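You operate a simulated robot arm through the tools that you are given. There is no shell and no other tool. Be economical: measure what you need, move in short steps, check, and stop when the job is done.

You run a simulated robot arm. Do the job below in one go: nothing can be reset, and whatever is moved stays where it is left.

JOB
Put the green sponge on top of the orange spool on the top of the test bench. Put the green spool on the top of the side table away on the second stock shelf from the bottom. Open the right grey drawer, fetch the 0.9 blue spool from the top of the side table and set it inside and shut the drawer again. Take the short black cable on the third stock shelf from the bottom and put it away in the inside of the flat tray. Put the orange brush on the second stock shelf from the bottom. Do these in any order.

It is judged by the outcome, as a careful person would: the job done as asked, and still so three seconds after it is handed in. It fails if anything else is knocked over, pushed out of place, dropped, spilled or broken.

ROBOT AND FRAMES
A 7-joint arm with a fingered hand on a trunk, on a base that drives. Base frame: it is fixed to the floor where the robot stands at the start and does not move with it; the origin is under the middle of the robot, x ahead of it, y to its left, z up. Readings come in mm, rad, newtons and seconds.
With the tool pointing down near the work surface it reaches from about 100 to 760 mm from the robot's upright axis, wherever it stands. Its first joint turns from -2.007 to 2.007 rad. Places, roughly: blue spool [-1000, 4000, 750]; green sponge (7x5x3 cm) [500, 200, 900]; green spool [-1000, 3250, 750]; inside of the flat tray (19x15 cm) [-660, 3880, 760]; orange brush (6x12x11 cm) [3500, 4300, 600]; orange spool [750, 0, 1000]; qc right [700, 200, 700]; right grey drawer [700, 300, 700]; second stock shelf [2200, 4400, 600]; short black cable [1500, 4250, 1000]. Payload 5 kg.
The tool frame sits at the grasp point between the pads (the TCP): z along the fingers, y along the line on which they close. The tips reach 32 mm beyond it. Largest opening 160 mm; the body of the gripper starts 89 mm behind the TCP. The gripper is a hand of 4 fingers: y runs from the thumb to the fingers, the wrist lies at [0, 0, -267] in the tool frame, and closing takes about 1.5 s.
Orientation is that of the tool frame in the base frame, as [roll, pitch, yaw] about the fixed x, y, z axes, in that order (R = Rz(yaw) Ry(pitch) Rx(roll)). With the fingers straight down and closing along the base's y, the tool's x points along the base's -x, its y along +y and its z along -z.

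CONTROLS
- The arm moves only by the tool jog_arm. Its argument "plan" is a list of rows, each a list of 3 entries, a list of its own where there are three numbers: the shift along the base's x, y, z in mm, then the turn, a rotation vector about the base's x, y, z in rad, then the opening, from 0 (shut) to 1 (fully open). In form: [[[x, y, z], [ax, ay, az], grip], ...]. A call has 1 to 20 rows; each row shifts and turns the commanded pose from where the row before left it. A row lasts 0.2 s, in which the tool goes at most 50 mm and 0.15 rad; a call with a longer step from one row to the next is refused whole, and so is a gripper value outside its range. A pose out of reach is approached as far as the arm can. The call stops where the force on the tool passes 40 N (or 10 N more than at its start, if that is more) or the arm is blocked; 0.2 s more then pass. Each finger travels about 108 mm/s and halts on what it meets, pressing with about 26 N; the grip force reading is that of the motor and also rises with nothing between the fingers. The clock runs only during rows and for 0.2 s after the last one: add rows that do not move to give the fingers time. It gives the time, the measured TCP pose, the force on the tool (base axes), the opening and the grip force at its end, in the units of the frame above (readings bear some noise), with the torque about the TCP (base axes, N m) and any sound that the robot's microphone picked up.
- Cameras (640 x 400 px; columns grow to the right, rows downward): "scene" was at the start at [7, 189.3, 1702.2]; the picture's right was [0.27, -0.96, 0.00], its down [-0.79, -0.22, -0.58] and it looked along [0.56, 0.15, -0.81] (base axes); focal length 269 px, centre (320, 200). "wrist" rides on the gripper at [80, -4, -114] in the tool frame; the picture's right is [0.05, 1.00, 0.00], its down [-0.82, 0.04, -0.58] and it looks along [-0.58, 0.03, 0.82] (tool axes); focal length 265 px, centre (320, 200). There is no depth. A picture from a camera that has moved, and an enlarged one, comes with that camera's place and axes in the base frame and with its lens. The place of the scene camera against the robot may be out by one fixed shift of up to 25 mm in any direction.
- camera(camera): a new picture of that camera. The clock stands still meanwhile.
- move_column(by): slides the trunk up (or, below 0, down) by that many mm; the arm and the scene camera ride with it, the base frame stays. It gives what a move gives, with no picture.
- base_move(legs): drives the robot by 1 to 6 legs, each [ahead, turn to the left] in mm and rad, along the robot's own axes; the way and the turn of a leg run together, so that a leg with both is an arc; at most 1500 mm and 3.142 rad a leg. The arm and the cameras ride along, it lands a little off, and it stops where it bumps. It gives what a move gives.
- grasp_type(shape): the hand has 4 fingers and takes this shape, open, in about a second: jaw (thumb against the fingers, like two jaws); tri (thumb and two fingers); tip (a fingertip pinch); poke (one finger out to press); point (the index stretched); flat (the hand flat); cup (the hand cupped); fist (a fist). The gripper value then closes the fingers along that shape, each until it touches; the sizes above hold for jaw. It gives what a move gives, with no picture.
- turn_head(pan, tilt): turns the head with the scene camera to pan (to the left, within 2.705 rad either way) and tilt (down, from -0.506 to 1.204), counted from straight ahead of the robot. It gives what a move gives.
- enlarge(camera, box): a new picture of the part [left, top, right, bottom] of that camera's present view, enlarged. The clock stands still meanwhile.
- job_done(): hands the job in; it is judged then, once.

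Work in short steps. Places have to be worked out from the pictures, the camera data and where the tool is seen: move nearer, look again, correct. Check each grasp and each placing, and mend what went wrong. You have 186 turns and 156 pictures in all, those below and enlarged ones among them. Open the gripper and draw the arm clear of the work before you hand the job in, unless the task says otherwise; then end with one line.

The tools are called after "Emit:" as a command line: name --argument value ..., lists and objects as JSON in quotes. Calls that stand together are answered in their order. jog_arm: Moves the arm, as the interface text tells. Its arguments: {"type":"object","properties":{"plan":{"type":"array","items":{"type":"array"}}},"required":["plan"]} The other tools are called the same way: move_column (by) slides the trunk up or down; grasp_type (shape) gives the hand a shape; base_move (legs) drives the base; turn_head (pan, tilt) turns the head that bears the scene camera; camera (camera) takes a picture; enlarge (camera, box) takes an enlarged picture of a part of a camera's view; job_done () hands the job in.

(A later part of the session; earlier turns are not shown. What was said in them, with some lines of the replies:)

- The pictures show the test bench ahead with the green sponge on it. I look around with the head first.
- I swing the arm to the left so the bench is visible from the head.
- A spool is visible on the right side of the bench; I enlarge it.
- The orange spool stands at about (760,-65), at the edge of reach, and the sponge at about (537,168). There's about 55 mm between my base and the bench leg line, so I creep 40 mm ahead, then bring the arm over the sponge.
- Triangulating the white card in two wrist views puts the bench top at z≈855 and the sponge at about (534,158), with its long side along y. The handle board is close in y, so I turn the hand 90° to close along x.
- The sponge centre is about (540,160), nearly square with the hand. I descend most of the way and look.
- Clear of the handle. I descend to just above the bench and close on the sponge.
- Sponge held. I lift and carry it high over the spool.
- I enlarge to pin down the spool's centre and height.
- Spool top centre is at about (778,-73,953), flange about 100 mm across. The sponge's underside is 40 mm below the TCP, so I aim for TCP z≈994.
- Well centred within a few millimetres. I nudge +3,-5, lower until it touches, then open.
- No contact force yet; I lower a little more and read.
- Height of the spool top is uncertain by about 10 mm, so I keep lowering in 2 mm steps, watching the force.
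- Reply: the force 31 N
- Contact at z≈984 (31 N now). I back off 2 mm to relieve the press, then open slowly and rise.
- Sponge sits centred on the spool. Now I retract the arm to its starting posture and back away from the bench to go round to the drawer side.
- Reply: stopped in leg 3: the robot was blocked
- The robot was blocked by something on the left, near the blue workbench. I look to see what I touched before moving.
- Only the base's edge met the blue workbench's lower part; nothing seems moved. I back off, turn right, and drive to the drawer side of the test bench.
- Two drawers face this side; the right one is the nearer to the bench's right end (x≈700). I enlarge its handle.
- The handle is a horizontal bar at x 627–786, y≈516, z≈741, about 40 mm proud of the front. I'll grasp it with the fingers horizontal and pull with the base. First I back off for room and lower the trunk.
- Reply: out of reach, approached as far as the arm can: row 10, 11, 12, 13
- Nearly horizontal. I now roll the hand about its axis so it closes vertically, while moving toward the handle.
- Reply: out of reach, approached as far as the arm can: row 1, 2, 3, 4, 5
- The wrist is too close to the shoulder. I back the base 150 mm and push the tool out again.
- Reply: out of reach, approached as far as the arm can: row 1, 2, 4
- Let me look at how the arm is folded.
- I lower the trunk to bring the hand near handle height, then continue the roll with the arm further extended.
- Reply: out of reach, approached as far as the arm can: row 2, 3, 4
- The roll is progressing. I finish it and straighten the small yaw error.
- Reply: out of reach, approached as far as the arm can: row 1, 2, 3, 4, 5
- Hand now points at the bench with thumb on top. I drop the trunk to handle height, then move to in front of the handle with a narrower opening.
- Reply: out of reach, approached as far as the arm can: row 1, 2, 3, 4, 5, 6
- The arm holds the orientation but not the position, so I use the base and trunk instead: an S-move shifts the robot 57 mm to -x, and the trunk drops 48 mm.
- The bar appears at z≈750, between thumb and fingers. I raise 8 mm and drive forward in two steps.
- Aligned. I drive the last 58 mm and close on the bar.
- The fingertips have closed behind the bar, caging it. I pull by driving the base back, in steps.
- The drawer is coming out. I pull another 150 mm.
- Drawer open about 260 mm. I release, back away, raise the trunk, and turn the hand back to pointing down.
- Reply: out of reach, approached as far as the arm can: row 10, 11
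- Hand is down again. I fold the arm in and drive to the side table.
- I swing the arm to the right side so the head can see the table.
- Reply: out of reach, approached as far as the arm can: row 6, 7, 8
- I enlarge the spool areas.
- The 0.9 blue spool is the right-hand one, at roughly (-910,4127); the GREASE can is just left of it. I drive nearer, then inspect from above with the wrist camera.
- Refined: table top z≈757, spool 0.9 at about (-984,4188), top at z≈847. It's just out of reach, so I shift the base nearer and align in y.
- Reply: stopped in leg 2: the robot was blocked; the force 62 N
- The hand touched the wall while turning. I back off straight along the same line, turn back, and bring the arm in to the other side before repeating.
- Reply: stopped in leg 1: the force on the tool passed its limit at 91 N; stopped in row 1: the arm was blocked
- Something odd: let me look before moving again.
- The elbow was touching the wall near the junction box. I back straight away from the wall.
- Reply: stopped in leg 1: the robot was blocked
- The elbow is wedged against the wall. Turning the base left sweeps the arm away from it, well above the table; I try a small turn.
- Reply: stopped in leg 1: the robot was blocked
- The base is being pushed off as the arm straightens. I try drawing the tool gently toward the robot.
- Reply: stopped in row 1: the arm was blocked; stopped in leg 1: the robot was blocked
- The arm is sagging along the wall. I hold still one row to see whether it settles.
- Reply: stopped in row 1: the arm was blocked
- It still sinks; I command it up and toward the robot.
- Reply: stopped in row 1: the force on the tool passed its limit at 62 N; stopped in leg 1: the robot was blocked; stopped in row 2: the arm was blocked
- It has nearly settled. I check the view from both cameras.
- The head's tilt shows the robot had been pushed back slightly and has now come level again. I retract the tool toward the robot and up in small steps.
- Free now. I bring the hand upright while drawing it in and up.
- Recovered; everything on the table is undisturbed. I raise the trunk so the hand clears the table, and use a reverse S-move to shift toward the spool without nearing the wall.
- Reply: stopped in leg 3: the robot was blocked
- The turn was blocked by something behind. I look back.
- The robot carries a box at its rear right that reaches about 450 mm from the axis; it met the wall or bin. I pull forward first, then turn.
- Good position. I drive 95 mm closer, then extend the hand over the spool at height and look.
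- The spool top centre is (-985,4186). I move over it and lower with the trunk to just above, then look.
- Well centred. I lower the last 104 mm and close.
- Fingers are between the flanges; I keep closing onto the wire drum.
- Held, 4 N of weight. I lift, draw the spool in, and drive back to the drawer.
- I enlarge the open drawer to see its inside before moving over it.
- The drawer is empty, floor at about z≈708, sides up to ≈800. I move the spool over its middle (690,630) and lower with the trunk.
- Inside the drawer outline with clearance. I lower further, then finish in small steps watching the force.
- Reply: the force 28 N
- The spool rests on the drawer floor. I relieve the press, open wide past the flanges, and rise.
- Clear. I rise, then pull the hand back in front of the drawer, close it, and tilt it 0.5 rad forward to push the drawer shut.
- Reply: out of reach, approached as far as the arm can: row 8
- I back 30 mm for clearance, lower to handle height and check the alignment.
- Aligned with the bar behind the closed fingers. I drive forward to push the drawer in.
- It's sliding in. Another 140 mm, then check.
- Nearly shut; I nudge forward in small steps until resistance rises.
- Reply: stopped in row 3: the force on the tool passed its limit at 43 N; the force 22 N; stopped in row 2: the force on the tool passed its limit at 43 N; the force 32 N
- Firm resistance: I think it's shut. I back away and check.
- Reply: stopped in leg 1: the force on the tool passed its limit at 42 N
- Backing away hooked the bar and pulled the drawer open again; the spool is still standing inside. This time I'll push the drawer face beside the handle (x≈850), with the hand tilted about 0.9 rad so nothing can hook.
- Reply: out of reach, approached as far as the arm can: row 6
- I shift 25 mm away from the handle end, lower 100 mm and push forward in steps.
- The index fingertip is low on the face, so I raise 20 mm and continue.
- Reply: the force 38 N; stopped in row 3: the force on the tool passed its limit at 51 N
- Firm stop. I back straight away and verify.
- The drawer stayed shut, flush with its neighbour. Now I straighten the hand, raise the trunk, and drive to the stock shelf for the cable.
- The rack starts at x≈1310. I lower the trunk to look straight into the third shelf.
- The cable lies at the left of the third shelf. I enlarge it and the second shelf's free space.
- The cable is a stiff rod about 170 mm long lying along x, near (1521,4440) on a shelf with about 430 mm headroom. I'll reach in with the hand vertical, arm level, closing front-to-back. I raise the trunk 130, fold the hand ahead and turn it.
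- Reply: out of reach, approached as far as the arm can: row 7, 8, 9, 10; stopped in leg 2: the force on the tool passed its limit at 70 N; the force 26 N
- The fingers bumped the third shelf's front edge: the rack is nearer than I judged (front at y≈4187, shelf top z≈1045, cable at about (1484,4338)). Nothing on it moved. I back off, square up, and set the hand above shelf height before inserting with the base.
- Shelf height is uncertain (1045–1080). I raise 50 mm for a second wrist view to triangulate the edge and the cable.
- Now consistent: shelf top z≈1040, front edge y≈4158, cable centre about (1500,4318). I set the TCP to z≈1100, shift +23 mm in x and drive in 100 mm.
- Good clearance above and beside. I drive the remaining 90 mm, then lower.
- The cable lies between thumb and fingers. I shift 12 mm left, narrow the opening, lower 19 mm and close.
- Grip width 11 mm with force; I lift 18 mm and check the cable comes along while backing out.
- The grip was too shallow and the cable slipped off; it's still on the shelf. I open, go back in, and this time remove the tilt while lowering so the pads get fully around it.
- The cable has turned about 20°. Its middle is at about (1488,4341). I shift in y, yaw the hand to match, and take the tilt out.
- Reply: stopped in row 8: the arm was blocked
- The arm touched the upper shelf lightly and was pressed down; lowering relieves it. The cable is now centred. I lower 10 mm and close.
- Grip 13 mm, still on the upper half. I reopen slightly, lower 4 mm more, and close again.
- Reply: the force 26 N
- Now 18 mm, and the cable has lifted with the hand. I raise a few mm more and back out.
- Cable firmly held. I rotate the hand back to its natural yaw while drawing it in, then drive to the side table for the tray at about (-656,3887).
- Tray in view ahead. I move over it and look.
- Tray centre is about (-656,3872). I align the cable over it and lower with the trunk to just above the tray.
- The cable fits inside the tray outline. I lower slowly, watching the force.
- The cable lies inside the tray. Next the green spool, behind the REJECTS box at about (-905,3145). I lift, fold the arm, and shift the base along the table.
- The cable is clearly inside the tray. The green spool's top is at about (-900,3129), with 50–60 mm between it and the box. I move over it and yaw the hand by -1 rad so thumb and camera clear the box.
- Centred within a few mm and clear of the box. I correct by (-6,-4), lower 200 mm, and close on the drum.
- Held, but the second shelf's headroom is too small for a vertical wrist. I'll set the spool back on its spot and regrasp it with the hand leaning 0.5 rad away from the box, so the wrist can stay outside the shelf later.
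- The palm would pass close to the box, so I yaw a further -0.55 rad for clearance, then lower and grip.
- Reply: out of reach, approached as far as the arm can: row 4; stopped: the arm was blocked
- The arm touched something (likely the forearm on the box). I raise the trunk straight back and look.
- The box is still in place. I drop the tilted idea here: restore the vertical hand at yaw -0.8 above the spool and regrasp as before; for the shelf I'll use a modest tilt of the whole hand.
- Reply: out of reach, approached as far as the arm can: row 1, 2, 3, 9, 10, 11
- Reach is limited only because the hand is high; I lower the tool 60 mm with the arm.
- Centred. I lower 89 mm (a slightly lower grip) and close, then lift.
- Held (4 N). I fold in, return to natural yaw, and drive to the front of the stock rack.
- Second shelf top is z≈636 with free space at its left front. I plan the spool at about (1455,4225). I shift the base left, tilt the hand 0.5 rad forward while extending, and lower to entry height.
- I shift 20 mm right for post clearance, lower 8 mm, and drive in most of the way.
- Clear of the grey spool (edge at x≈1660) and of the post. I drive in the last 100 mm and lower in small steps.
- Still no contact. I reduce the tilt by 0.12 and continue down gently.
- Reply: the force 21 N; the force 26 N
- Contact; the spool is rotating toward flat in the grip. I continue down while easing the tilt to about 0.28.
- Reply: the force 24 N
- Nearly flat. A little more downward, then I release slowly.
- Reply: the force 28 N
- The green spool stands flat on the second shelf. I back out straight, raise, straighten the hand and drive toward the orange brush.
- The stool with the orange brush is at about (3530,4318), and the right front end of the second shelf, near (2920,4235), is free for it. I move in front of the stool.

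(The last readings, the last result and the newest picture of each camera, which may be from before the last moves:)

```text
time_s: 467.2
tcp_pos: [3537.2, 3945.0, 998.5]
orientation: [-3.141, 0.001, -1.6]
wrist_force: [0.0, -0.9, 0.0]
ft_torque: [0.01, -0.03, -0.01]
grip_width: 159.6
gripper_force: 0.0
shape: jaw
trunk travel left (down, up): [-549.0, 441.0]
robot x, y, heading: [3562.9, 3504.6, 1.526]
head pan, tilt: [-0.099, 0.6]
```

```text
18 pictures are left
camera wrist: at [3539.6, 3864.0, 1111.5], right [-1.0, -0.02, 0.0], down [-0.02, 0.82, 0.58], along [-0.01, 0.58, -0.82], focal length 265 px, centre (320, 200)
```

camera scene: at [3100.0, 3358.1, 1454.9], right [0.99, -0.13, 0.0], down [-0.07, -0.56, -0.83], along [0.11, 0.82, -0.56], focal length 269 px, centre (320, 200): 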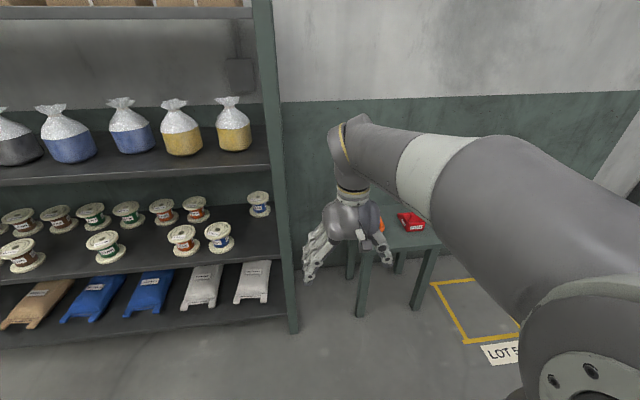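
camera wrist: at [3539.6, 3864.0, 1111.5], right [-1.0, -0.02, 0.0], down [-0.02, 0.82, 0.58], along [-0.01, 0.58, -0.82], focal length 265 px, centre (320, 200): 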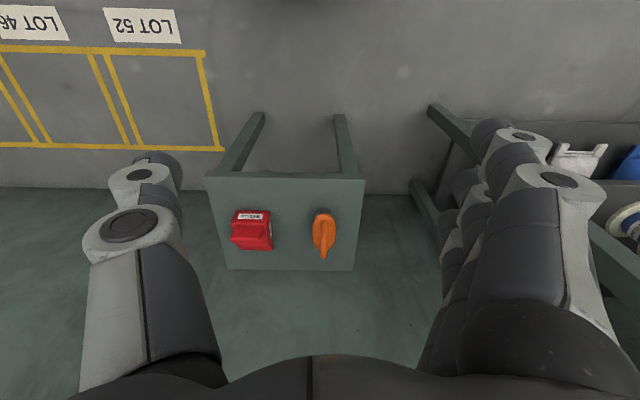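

The brush is at about (3525,4290). I drive 170 mm closer and extend the hand for a nearer view.

Emit:
base_move --legs '[[170, 0]]'

Emit:
jog_arm --plan '[[[-5, 35, -20], [0, 0, 0], 1], [[-5, 35, -20], [0, 0, 0], 1], [[-5, 35, -20], [0, 0, 0], 1], [[0, 0, -20], [0, 0, 0], 1], [[0, 0, 0], [0, 0, 0], 1]]'

Emit:
camera --camera "wrist"

```text
time_s: 468.7
tcp_pos: [3544.2, 4113.3, 997.8]
orientation: [-3.14, -0.001, -1.598]
wrist_force: [0.2, 0.3, -0.1]
ft_torque: [0.02, 0.03, 0.01]
grip_width: 159.7
gripper_force: 0.1
shape: jaw
trunk travel left (down, up): [-549.0, 441.0]
robot x, y, heading: [3568.2, 3676.6, 1.526]
head pan, tilt: [-0.099, 0.6]
```

```text
time_s: 469.9
tcp_pos: [3529.1, 4220.2, 919.6]
orientation: [3.14, -0.001, -1.597]
wrist_force: [0.7, -0.9, 0.1]
ft_torque: [0.0, -0.04, 0.03]
grip_width: 160.0
gripper_force: 0.1
shape: jaw
trunk travel left (down, up): [-549.0, 441.0]
robot x, y, heading: [3575.4, 3676.6, 1.529]
head pan, tilt: [-0.099, 0.6]
```

```text
17 pictures are left
camera wrist: at [3532.1, 4138.5, 1031.7], right [-1.0, -0.02, 0.0], down [-0.02, 0.82, 0.58], along [-0.01, 0.58, -0.82], focal length 265 px, centre (320, 200)
```

wrist: 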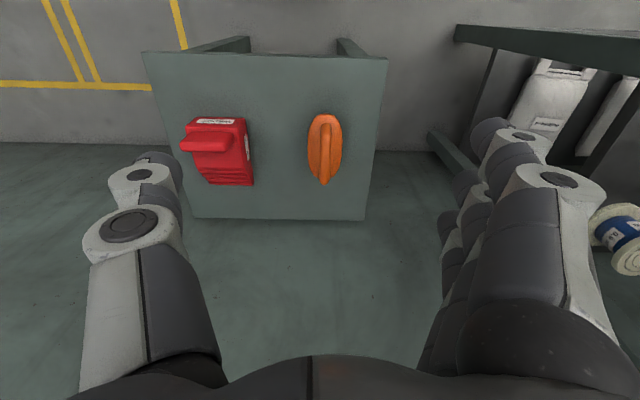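

The stool top is z≈528, and the brush centre about (3520,4325), 60 mm wide in x. I'll grasp it with the hand tilted 0.5 rad toward me so it can go straight into the shelf. I position above it with tilt.

Emit:
jog_arm --plan '[[[-2, 21, 0], [0.1, 0, 0], 0.9], [[-2, 21, 0], [0.1, 0, 0], 0.8], [[-2, 21, 0], [0.1, 0, 0], 0.75], [[-2, 21, 0], [0.1, 0, 0], 0.75], [[-1, 21, 0], [0.1, 0, 0], 0.75], [[0, 0, 0], [0, 0, 0], 0.75]]'

Emit:
move_column --by -190

Emit:
camera --camera "wrist"

```text
time_s: 471.3
tcp_pos: [3520.0, 4324.3, 916.4]
orientation: [3.127, 0.5, -1.6]
wrist_force: [0.1, 0.1, -0.2]
ft_torque: [0.0, 0.03, 0.0]
grip_width: 120.3
gripper_force: 0.0
shape: jaw
trunk travel left (down, up): [-549.0, 441.0]
robot x, y, heading: [3573.7, 3675.8, 1.53]
head pan, tilt: [-0.099, 0.6]
```

```text
time_s: 473.4
tcp_pos: [3519.4, 4324.2, 727.1]
orientation: [3.129, 0.499, -1.601]
wrist_force: [0.2, 0.5, -0.1]
ft_torque: [-0.01, -0.01, 0.03]
grip_width: 120.4
gripper_force: 0.0
shape: jaw
trunk travel left (down, up): [-359.0, 631.0]
robot x, y, heading: [3570.1, 3675.0, 1.532]
head pan, tilt: [-0.099, 0.6]
```

```text
16 pictures are left
camera wrist: at [3522.4, 4198.8, 788.3], right [-1.0, -0.02, -0.01], down [-0.02, 0.44, 0.9], along [-0.01, 0.9, -0.44], focal length 265 px, centre (320, 200)
```

wrist: 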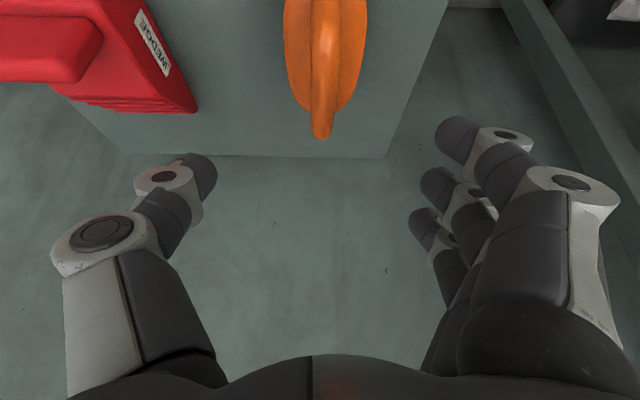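

The brush spans y≈4284–4413, so I shift to (3515,4345), then lower 141 mm and close.

Emit:
jog_arm --plan '[[[-4, 20, 0], [0, 0, 0], 0.75], [[0, 0, 0], [0, 0, 0], 0.75]]'

Emit:
move_column --by -141

Emit:
jog_arm --plan '[[[0, 0, 0], [0, 0, 0], 0.6], [[0, 0, 0], [0, 0, 0], 0.45], [[0, 0, 0], [0, 0, 0], 0.3], [[0, 0, 0], [0, 0, 0], 0.15], [[0, 0, 0], [0, 0, 0], 0.1], [[0, 0, 0], [0, 0, 0], 0.1]]'

Emit:
camera --camera "wrist"

```text
time_s: 474.0
tcp_pos: [3516.7, 4344.7, 726.5]
orientation: [3.127, 0.5, -1.602]
wrist_force: [0.3, -0.2, 0.3]
ft_torque: [-0.02, 0.03, 0.0]
grip_width: 120.2
gripper_force: 0.0
shape: jaw
trunk travel left (down, up): [-359.0, 631.0]
robot x, y, heading: [3571.8, 3676.4, 1.528]
head pan, tilt: [-0.099, 0.6]
```

```text
time_s: 475.7
tcp_pos: [3517.1, 4344.2, 592.1]
orientation: [3.124, 0.512, -1.605]
wrist_force: [5.7, -0.4, 36.9]
ft_torque: [-0.67, 2.68, 0.2]
grip_width: 119.0
gripper_force: 0.0
shape: jaw
trunk travel left (down, up): [-218.0, 772.0]
robot x, y, heading: [3572.2, 3682.1, 1.521]
head pan, tilt: [-0.099, 0.6]
```

```text
time_s: 477.1
tcp_pos: [3514.5, 4345.9, 592.5]
orientation: [3.126, 0.509, -1.603]
wrist_force: [-6.3, 9.4, 39.8]
ft_torque: [-0.29, 3.46, -0.78]
grip_width: 54.1
gripper_force: 26.2
shape: jaw
trunk travel left (down, up): [-218.0, 772.0]
robot x, y, heading: [3570.6, 3675.5, 1.529]
head pan, tilt: [-0.099, 0.6]
```

```text
15 pictures are left
camera wrist: at [3518.1, 4219.1, 652.0], right [-1.0, -0.02, -0.01], down [-0.02, 0.43, 0.9], along [-0.01, 0.9, -0.43], focal length 265 px, centre (320, 200)
```

wrist: 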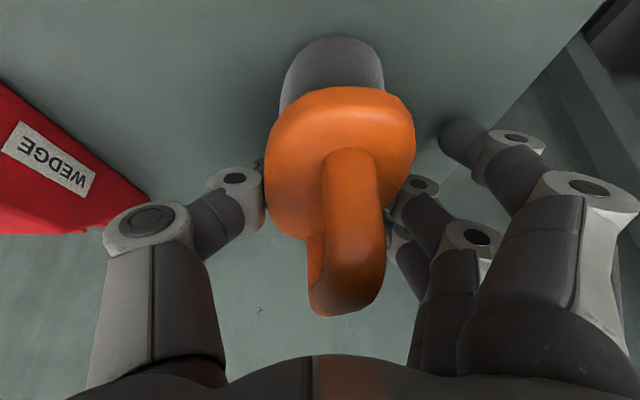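

The fingers are at the stool surface and gripping the body (54 mm). I lift 60 mm and check.

Emit:
move_column --by 70

Emit:
camera --camera "wrist"

```text
time_s: 478.1
tcp_pos: [3516.3, 4344.4, 655.3]
orientation: [3.129, 0.5, -1.601]
wrist_force: [0.1, 0.7, -1.2]
ft_torque: [0.03, -0.02, 0.02]
grip_width: 48.4
gripper_force: 25.8
shape: jaw
trunk travel left (down, up): [-288.0, 702.0]
robot x, y, heading: [3571.8, 3676.4, 1.524]
head pan, tilt: [-0.099, 0.6]
```

```text
14 pictures are left
camera wrist: at [3518.8, 4218.1, 717.1], right [-1.0, -0.02, -0.01], down [-0.02, 0.44, 0.9], along [-0.01, 0.9, -0.44], focal length 265 px, centre (320, 200)
```

wrist: 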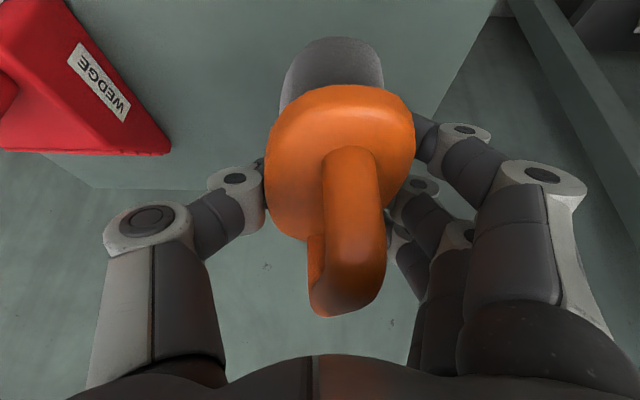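

Brush held. I back out, raise 50 mm and drive to the right end of the rack.

Emit:
move_column --by 52

Emit:
base_move --legs '[[-360, 0], [0, 1.617], [549, 0], [0, -1.571]]'

Emit:
camera --camera "scene"

Emit:
camera --camera "wrist"

```text
time_s: 479.1
tcp_pos: [3516.0, 4344.0, 707.8]
orientation: [3.128, 0.497, -1.6]
wrist_force: [0.5, -0.4, -0.8]
ft_torque: [0.01, -0.04, 0.01]
grip_width: 48.5
gripper_force: 26.4
shape: jaw
trunk travel left (down, up): [-340.0, 650.0]
robot x, y, heading: [3570.9, 3678.2, 1.529]
head pan, tilt: [-0.099, 0.6]
```

```text
time_s: 491.9
tcp_pos: [2900.8, 3971.3, 708.4]
orientation: [3.129, 0.498, -1.522]
wrist_force: [0.3, 0.0, -1.2]
ft_torque: [0.02, 0.0, 0.01]
grip_width: 48.7
gripper_force: 26.1
shape: jaw
trunk travel left (down, up): [-340.0, 650.0]
robot x, y, heading: [3007.8, 3311.7, 1.606]
head pan, tilt: [-0.099, 0.6]
```

```text
13 pictures are left
camera scene: at [2856.0, 3346.6, 1245.9], right [1.0, -0.06, 0.0], down [-0.04, -0.56, -0.82], along [0.05, 0.82, -0.57], focal length 269 px, centre (320, 200)
```

scene: 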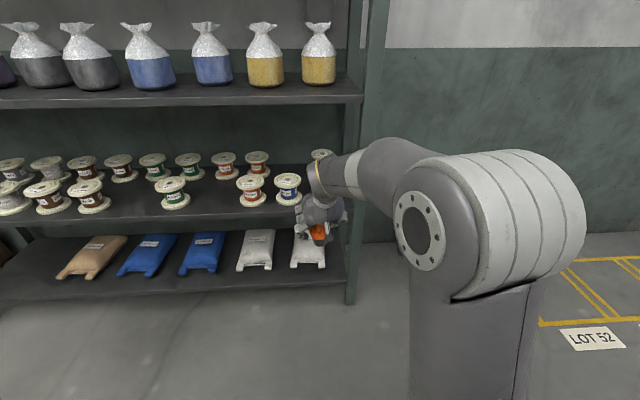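

```text
12 pictures are left
camera wrist: at [2912.5, 3846.2, 769.5], right [-0.99, -0.1, -0.01], down [-0.06, 0.44, 0.9], along [-0.08, 0.89, -0.44], focal length 265 px, centre (320, 200)
```

wrist: 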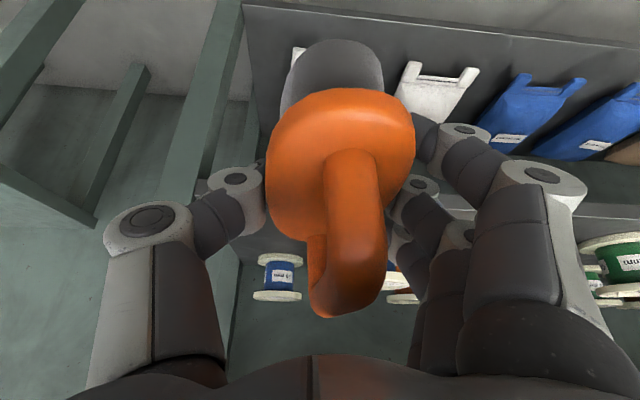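

The gap at the right end is tight for the hand. The gap on the second shelf between the green and red front spools (x≈2370–2586) is wider, so I move there, aiming at x≈2478.

Emit:
base_move --legs '[[0, 1.536], [444, 0], [0, -1.571]]'

Emit:
camera --camera "scene"

```text
time_s: 502.1
tcp_pos: [2433.9, 3957.2, 708.2]
orientation: [3.129, 0.498, -1.499]
wrist_force: [-0.8, -0.2, -2.5]
ft_torque: [0.06, 0.0, -0.02]
grip_width: 48.0
gripper_force: 26.5
shape: jaw
trunk travel left (down, up): [-340.0, 650.0]
robot x, y, heading: [2557.0, 3297.3, 1.636]
head pan, tilt: [-0.099, 0.6]
```

```text
11 pictures are left
camera scene: at [2405.8, 3331.4, 1245.9], right [1.0, -0.04, 0.0], down [-0.02, -0.56, -0.82], along [0.03, 0.82, -0.57], focal length 269 px, centre (320, 200)
```

scene: 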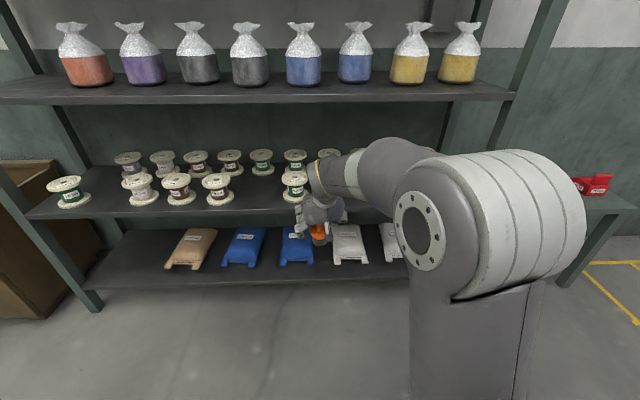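

The gap to the right of the green front spool is centred at x≈2483. I trim the heading, which brings the hand to x≈2477, and drive in partway.

Emit:
base_move --legs '[[0, -0.067], [130, 0]]'

Emit:
camera --camera "wrist"

```text
time_s: 503.9
tcp_pos: [2478.0, 4094.8, 709.4]
orientation: [3.129, 0.5, -1.56]
wrist_force: [-0.5, -0.3, -0.8]
ft_torque: [-0.01, -0.02, 0.01]
grip_width: 48.3
gripper_force: 25.7
shape: jaw
trunk travel left (down, up): [-340.0, 650.0]
robot x, y, heading: [2557.7, 3432.0, 1.567]
head pan, tilt: [-0.099, 0.6]
```

```text
10 pictures are left
camera wrist: at [2485.5, 3969.4, 769.5], right [-1.0, -0.06, -0.01], down [-0.04, 0.44, 0.9], along [-0.05, 0.9, -0.44], focal length 265 px, centre (320, 200)
```

wrist: 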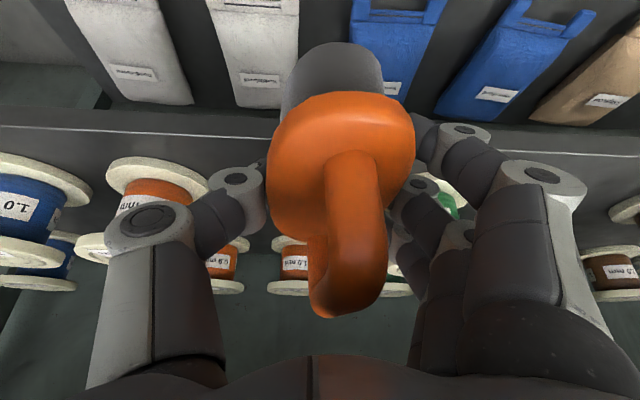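

The thumb side has 28+ mm to the red spool's edge (x≈2595). I shift +12 mm in x and drive forward 131 mm so the knuckles stay ahead of the neighbouring spools, then start lowering.

Emit:
jog_arm --plan '[[[12, 0, 0], [0, 0, 0], 0.1], [[0, 0, 0], [0, 0, 0], 0.1]]'

Emit:
base_move --legs '[[131, 0]]'

Emit:
jog_arm --plan '[[[0, 0, -5], [0, 0, 0], 0.1], [[0, 0, -5], [0, 0, 0], 0.1], [[0, 0, -4], [0, 0, 0], 0.1], [[0, 0, 0], [0, 0, 0], 0.1]]'

Emit:
camera --camera "wrist"

```text
time_s: 504.5
tcp_pos: [2489.2, 4097.0, 708.8]
orientation: [3.128, 0.497, -1.563]
wrist_force: [0.2, -0.3, -0.8]
ft_torque: [-0.02, 0.01, 0.01]
grip_width: 48.2
gripper_force: 26.1
shape: jaw
trunk travel left (down, up): [-340.0, 650.0]
robot x, y, heading: [2558.3, 3432.1, 1.566]
head pan, tilt: [-0.099, 0.6]
```

```text
time_s: 505.8
tcp_pos: [2490.4, 4226.4, 708.5]
orientation: [3.128, 0.498, -1.562]
wrist_force: [-0.9, -0.1, -1.4]
ft_torque: [-0.01, 0.0, 0.03]
grip_width: 48.1
gripper_force: 26.1
shape: jaw
trunk travel left (down, up): [-340.0, 650.0]
robot x, y, heading: [2562.2, 3563.8, 1.567]
head pan, tilt: [-0.099, 0.6]
```

```text
time_s: 506.8
tcp_pos: [2491.0, 4227.1, 694.1]
orientation: [3.129, 0.5, -1.562]
wrist_force: [0.4, 0.5, -1.6]
ft_torque: [-0.01, -0.03, 0.02]
grip_width: 48.3
gripper_force: 25.9
shape: jaw
trunk travel left (down, up): [-340.0, 650.0]
robot x, y, heading: [2560.3, 3561.5, 1.566]
head pan, tilt: [-0.099, 0.6]
```

```text
9 pictures are left
camera wrist: at [2498.1, 4100.9, 755.5], right [-1.0, -0.06, -0.01], down [-0.04, 0.44, 0.9], along [-0.05, 0.9, -0.44], focal length 265 px, centre (320, 200)
```

wrist: 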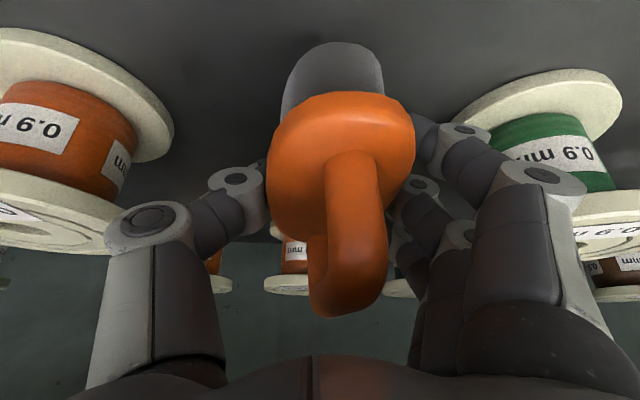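

The gap is x≈2413–2596, so I shift another +12 mm to centre, then lower gently.

Emit:
jog_arm --plan '[[[12, 0, 0], [0, 0, 0], 0.1], [[0, 0, -4], [0, 0, 0], 0.1], [[0, 0, -4], [0, 0, 0], 0.1], [[0, 0, 0], [0, 0, 0], 0.1]]'

Emit:
jog_arm --plan '[[[0, 0, -3], [0, 0, 0], 0.1], [[0, 0, -3], [0, 0, 0], 0.1], [[0, 0, 0], [0, 0, 0], 0.1]]'

Emit:
jog_arm --plan '[[[0, 0, -3], [0, 0, 0], 0.1], [[0, 0, -3], [0, 0, 0], 0.1], [[0, 0, 0], [0, 0, 0], 0.1]]'

```text
time_s: 507.8
tcp_pos: [2501.0, 4225.6, 687.9]
orientation: [3.128, 0.498, -1.563]
wrist_force: [0.4, 0.1, -0.9]
ft_torque: [0.0, -0.01, 0.01]
grip_width: 48.5
gripper_force: 26.4
shape: jaw
trunk travel left (down, up): [-340.0, 650.0]
robot x, y, heading: [2561.1, 3563.0, 1.567]
head pan, tilt: [-0.099, 0.6]
```

```text
time_s: 508.6
tcp_pos: [2502.7, 4225.9, 679.6]
orientation: [3.128, 0.499, -1.563]
wrist_force: [-0.3, 0.8, -1.8]
ft_torque: [0.03, -0.02, 0.01]
grip_width: 48.3
gripper_force: 26.2
shape: jaw
trunk travel left (down, up): [-340.0, 650.0]
robot x, y, heading: [2560.5, 3557.8, 1.569]
head pan, tilt: [-0.099, 0.6]
```

```text
time_s: 509.4
tcp_pos: [2503.6, 4225.8, 672.9]
orientation: [3.128, 0.499, -1.562]
wrist_force: [0.8, 0.5, -1.9]
ft_torque: [0.01, 0.02, 0.04]
grip_width: 48.3
gripper_force: 26.0
shape: jaw
trunk travel left (down, up): [-340.0, 650.0]
robot x, y, heading: [2561.1, 3561.5, 1.568]
head pan, tilt: [-0.099, 0.6]
```

Emit:
jog_arm --plan '[[[0, 0, -3], [0, 0, 0], 0.1], [[0, 0, -2], [0, 0, 0], 0.1], [[0, 0, 0], [0, 0, 0], 0.1]]'

Emit:
jog_arm --plan '[[[0, 0, -2], [0, 0, 0], 0.1], [[0, 0, -2], [0, 0, 0], 0.1], [[0, 0, 0], [0, 0, 0], 0.1]]'

```text
time_s: 510.2
tcp_pos: [2503.0, 4226.0, 668.3]
orientation: [3.127, 0.499, -1.561]
wrist_force: [1.0, -0.4, -1.5]
ft_torque: [0.02, -0.01, -0.02]
grip_width: 48.3
gripper_force: 26.5
shape: jaw
trunk travel left (down, up): [-340.0, 650.0]
robot x, y, heading: [2559.4, 3563.4, 1.567]
head pan, tilt: [-0.099, 0.6]
```

```text
time_s: 511.0
tcp_pos: [2502.7, 4225.5, 666.2]
orientation: [3.129, 0.501, -1.563]
wrist_force: [0.2, -0.1, 6.9]
ft_torque: [-0.11, 0.46, -0.04]
grip_width: 48.3
gripper_force: 26.1
shape: jaw
trunk travel left (down, up): [-340.0, 650.0]
robot x, y, heading: [2562.0, 3561.9, 1.563]
head pan, tilt: [-0.099, 0.6]
```

Contact. I release gradually to 75 mm and look.

Emit:
jog_arm --plan '[[[0, 0, 0], [0, 0, 0], 0.32], [[0, 0, 0], [0, 0, 0], 0.36], [[0, 0, 0], [0, 0, 0], 0.4], [[0, 0, 0], [0, 0, 0], 0.46], [[0, 0, 0], [0, 0, 0], 0.48], [[0, 0, 0], [0, 0, 0], 0.48]]'

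Emit:
camera --camera "wrist"

```text
time_s: 512.4
tcp_pos: [2503.4, 4226.0, 664.6]
orientation: [3.128, 0.499, -1.562]
wrist_force: [1.1, 2.5, 10.6]
ft_torque: [-0.09, 0.46, -0.11]
grip_width: 75.8
gripper_force: 0.0
shape: jaw
trunk travel left (down, up): [-340.0, 650.0]
robot x, y, heading: [2557.6, 3562.3, 1.568]
head pan, tilt: [-0.099, 0.6]
```

```text
8 pictures are left
camera wrist: at [2510.4, 4100.3, 726.3], right [-1.0, -0.06, -0.01], down [-0.04, 0.44, 0.9], along [-0.05, 0.9, -0.44], focal length 265 px, centre (320, 200)
```

wrist: 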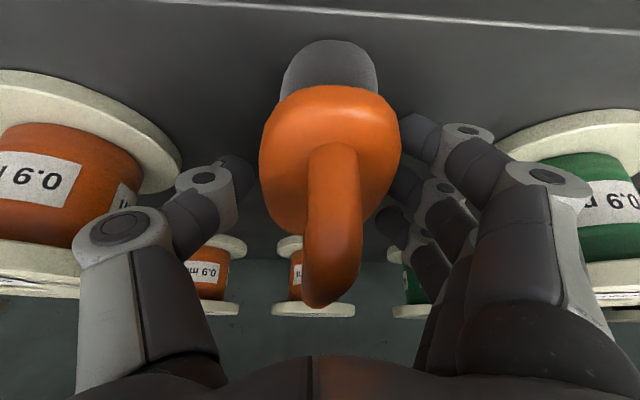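

The brush stands on the shelf. I raise 4 mm, open a little more, and back out straight.

Emit:
jog_arm --plan '[[[0, 0, 3], [0, 0, 0], 0.52], [[0, 0, 2], [0, 0, 0], 0.53], [[0, 0, 0], [0, 0, 0], 0.53]]'

Emit:
base_move --legs '[[-300, 0]]'

Emit:
camera --camera "wrist"

```text
time_s: 513.2
tcp_pos: [2502.2, 4225.3, 668.9]
orientation: [3.128, 0.497, -1.561]
wrist_force: [0.1, 0.7, 0.2]
ft_torque: [-0.05, -0.01, 0.04]
grip_width: 84.1
gripper_force: 0.0
shape: jaw
trunk travel left (down, up): [-340.0, 650.0]
robot x, y, heading: [2556.9, 3560.4, 1.569]
head pan, tilt: [-0.099, 0.6]
```

```text
time_s: 515.2
tcp_pos: [2501.2, 3925.1, 669.4]
orientation: [3.129, 0.5, -1.563]
wrist_force: [0.0, -1.0, 0.0]
ft_torque: [0.01, 0.01, 0.02]
grip_width: 84.1
gripper_force: 0.1
shape: jaw
trunk travel left (down, up): [-340.0, 650.0]
robot x, y, heading: [2558.6, 3261.1, 1.568]
head pan, tilt: [-0.099, 0.6]
```

```text
7 pictures are left
camera wrist: at [2508.4, 3800.0, 730.8], right [-1.0, -0.06, -0.01], down [-0.04, 0.44, 0.9], along [-0.05, 0.9, -0.44], focal length 265 px, centre (320, 200)
```

wrist: 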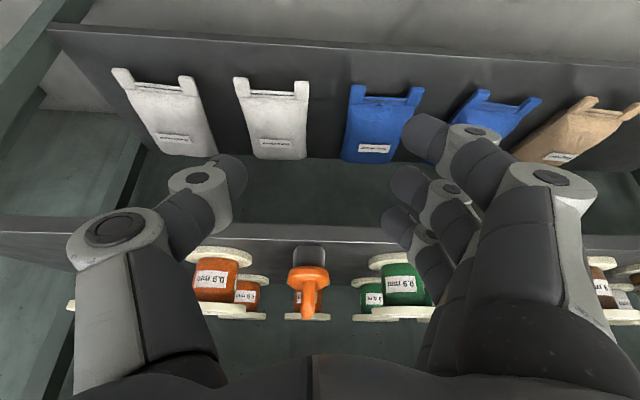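

Brush is upright between the two spools. I open the hand, and check the drawer and bench from here.

Emit:
jog_arm --plan '[[[0, -30, 10], [-0.1, 0, 0], 0.8], [[0, -30, 10], [-0.1, 0, 0], 1], [[0, -30, 10], [-0.1, 0, 0], 1], [[0, -30, 10], [-0.1, 0, 0], 1], [[0, -30, 10], [-0.1, 0, 0], 1]]'

Emit:
turn_head --pan 2.55 --tilt 0.2

Emit:
enlarge --camera "scene" --box '[220, 140, 420, 265]'

```text
time_s: 516.4
tcp_pos: [2499.6, 3774.8, 720.7]
orientation: [3.123, -0.002, -1.565]
wrist_force: [-0.6, 0.8, 0.2]
ft_torque: [-0.02, -0.03, -0.01]
grip_width: 159.8
gripper_force: 0.0
shape: jaw
trunk travel left (down, up): [-340.0, 650.0]
robot x, y, heading: [2555.4, 3260.9, 1.569]
head pan, tilt: [-0.099, 0.6]
```

```text
time_s: 518.8
tcp_pos: [2501.0, 3775.1, 719.7]
orientation: [3.123, 0.0, -1.563]
wrist_force: [0.2, -0.4, 0.1]
ft_torque: [-0.02, 0.01, 0.0]
grip_width: 159.8
gripper_force: 0.1
shape: jaw
trunk travel left (down, up): [-340.0, 650.0]
robot x, y, heading: [2558.9, 3262.4, 1.569]
head pan, tilt: [2.55, 0.201]
```

```text
3.20 times, centred on (320, 202) of scene
camera zoom: at [2346.0, 3138.2, 1282.7], right [-0.83, 0.56, 0.0], down [0.11, 0.17, -0.98], along [-0.55, -0.81, -0.2], focal length 860 px, centre (320, 192)
```

zoom: 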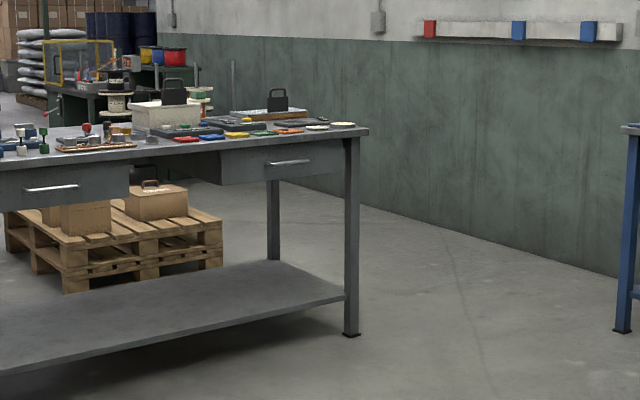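

The right drawer is shut and the sponge is still on the spool. A last check of the side table.

Emit:
turn_head --pan 1.45 --tilt 0.2

Emit:
enlarge --camera "scene" --box '[220, 140, 420, 265]'

```text
time_s: 520.1
tcp_pos: [2500.4, 3775.2, 720.4]
orientation: [3.124, 0.0, -1.564]
wrist_force: [-1.1, 1.3, -1.0]
ft_torque: [0.01, 0.03, -0.01]
grip_width: 159.8
gripper_force: 0.1
shape: jaw
trunk travel left (down, up): [-340.0, 650.0]
robot x, y, heading: [2560.6, 3259.2, 1.565]
head pan, tilt: [1.45, 0.201]
```

```text
3.20 times, centred on (320, 202) of scene
camera zoom: at [2305.8, 3226.8, 1282.7], right [0.12, 0.99, 0.0], down [0.2, -0.02, -0.98], along [-0.97, 0.12, -0.2], focal length 860 px, centre (320, 192)
```

zoom: 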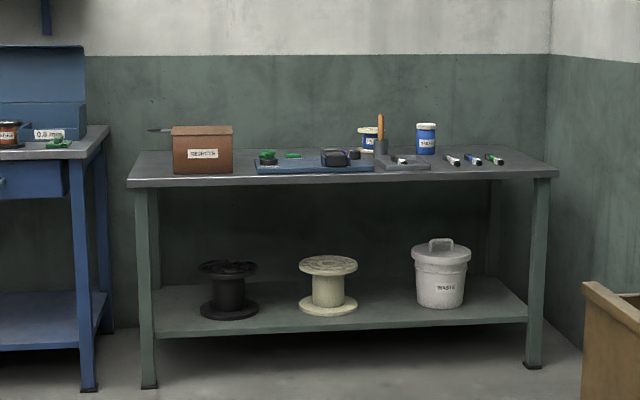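

Everything on the side table is in order, the cable lies in the tray, and the arm is clear with the gripper open. I hand the job in.

Emit:
job_done

```text
The job is handed in.
```

All five tasks are done and the job is handed in. The last pictures showed the sponge on the orange spool, the cable in the flat tray, the drawer shut and the brush on the second shelf. I saw the blue spool inside before shutting the drawer, and the green spool on the second shelf shortly after placing it. On the way the arm bumped a wall, the rack and, probably, the REJECTS box, and the base bumped the blue workbench and something behind it. I saw nothing moved out of place.
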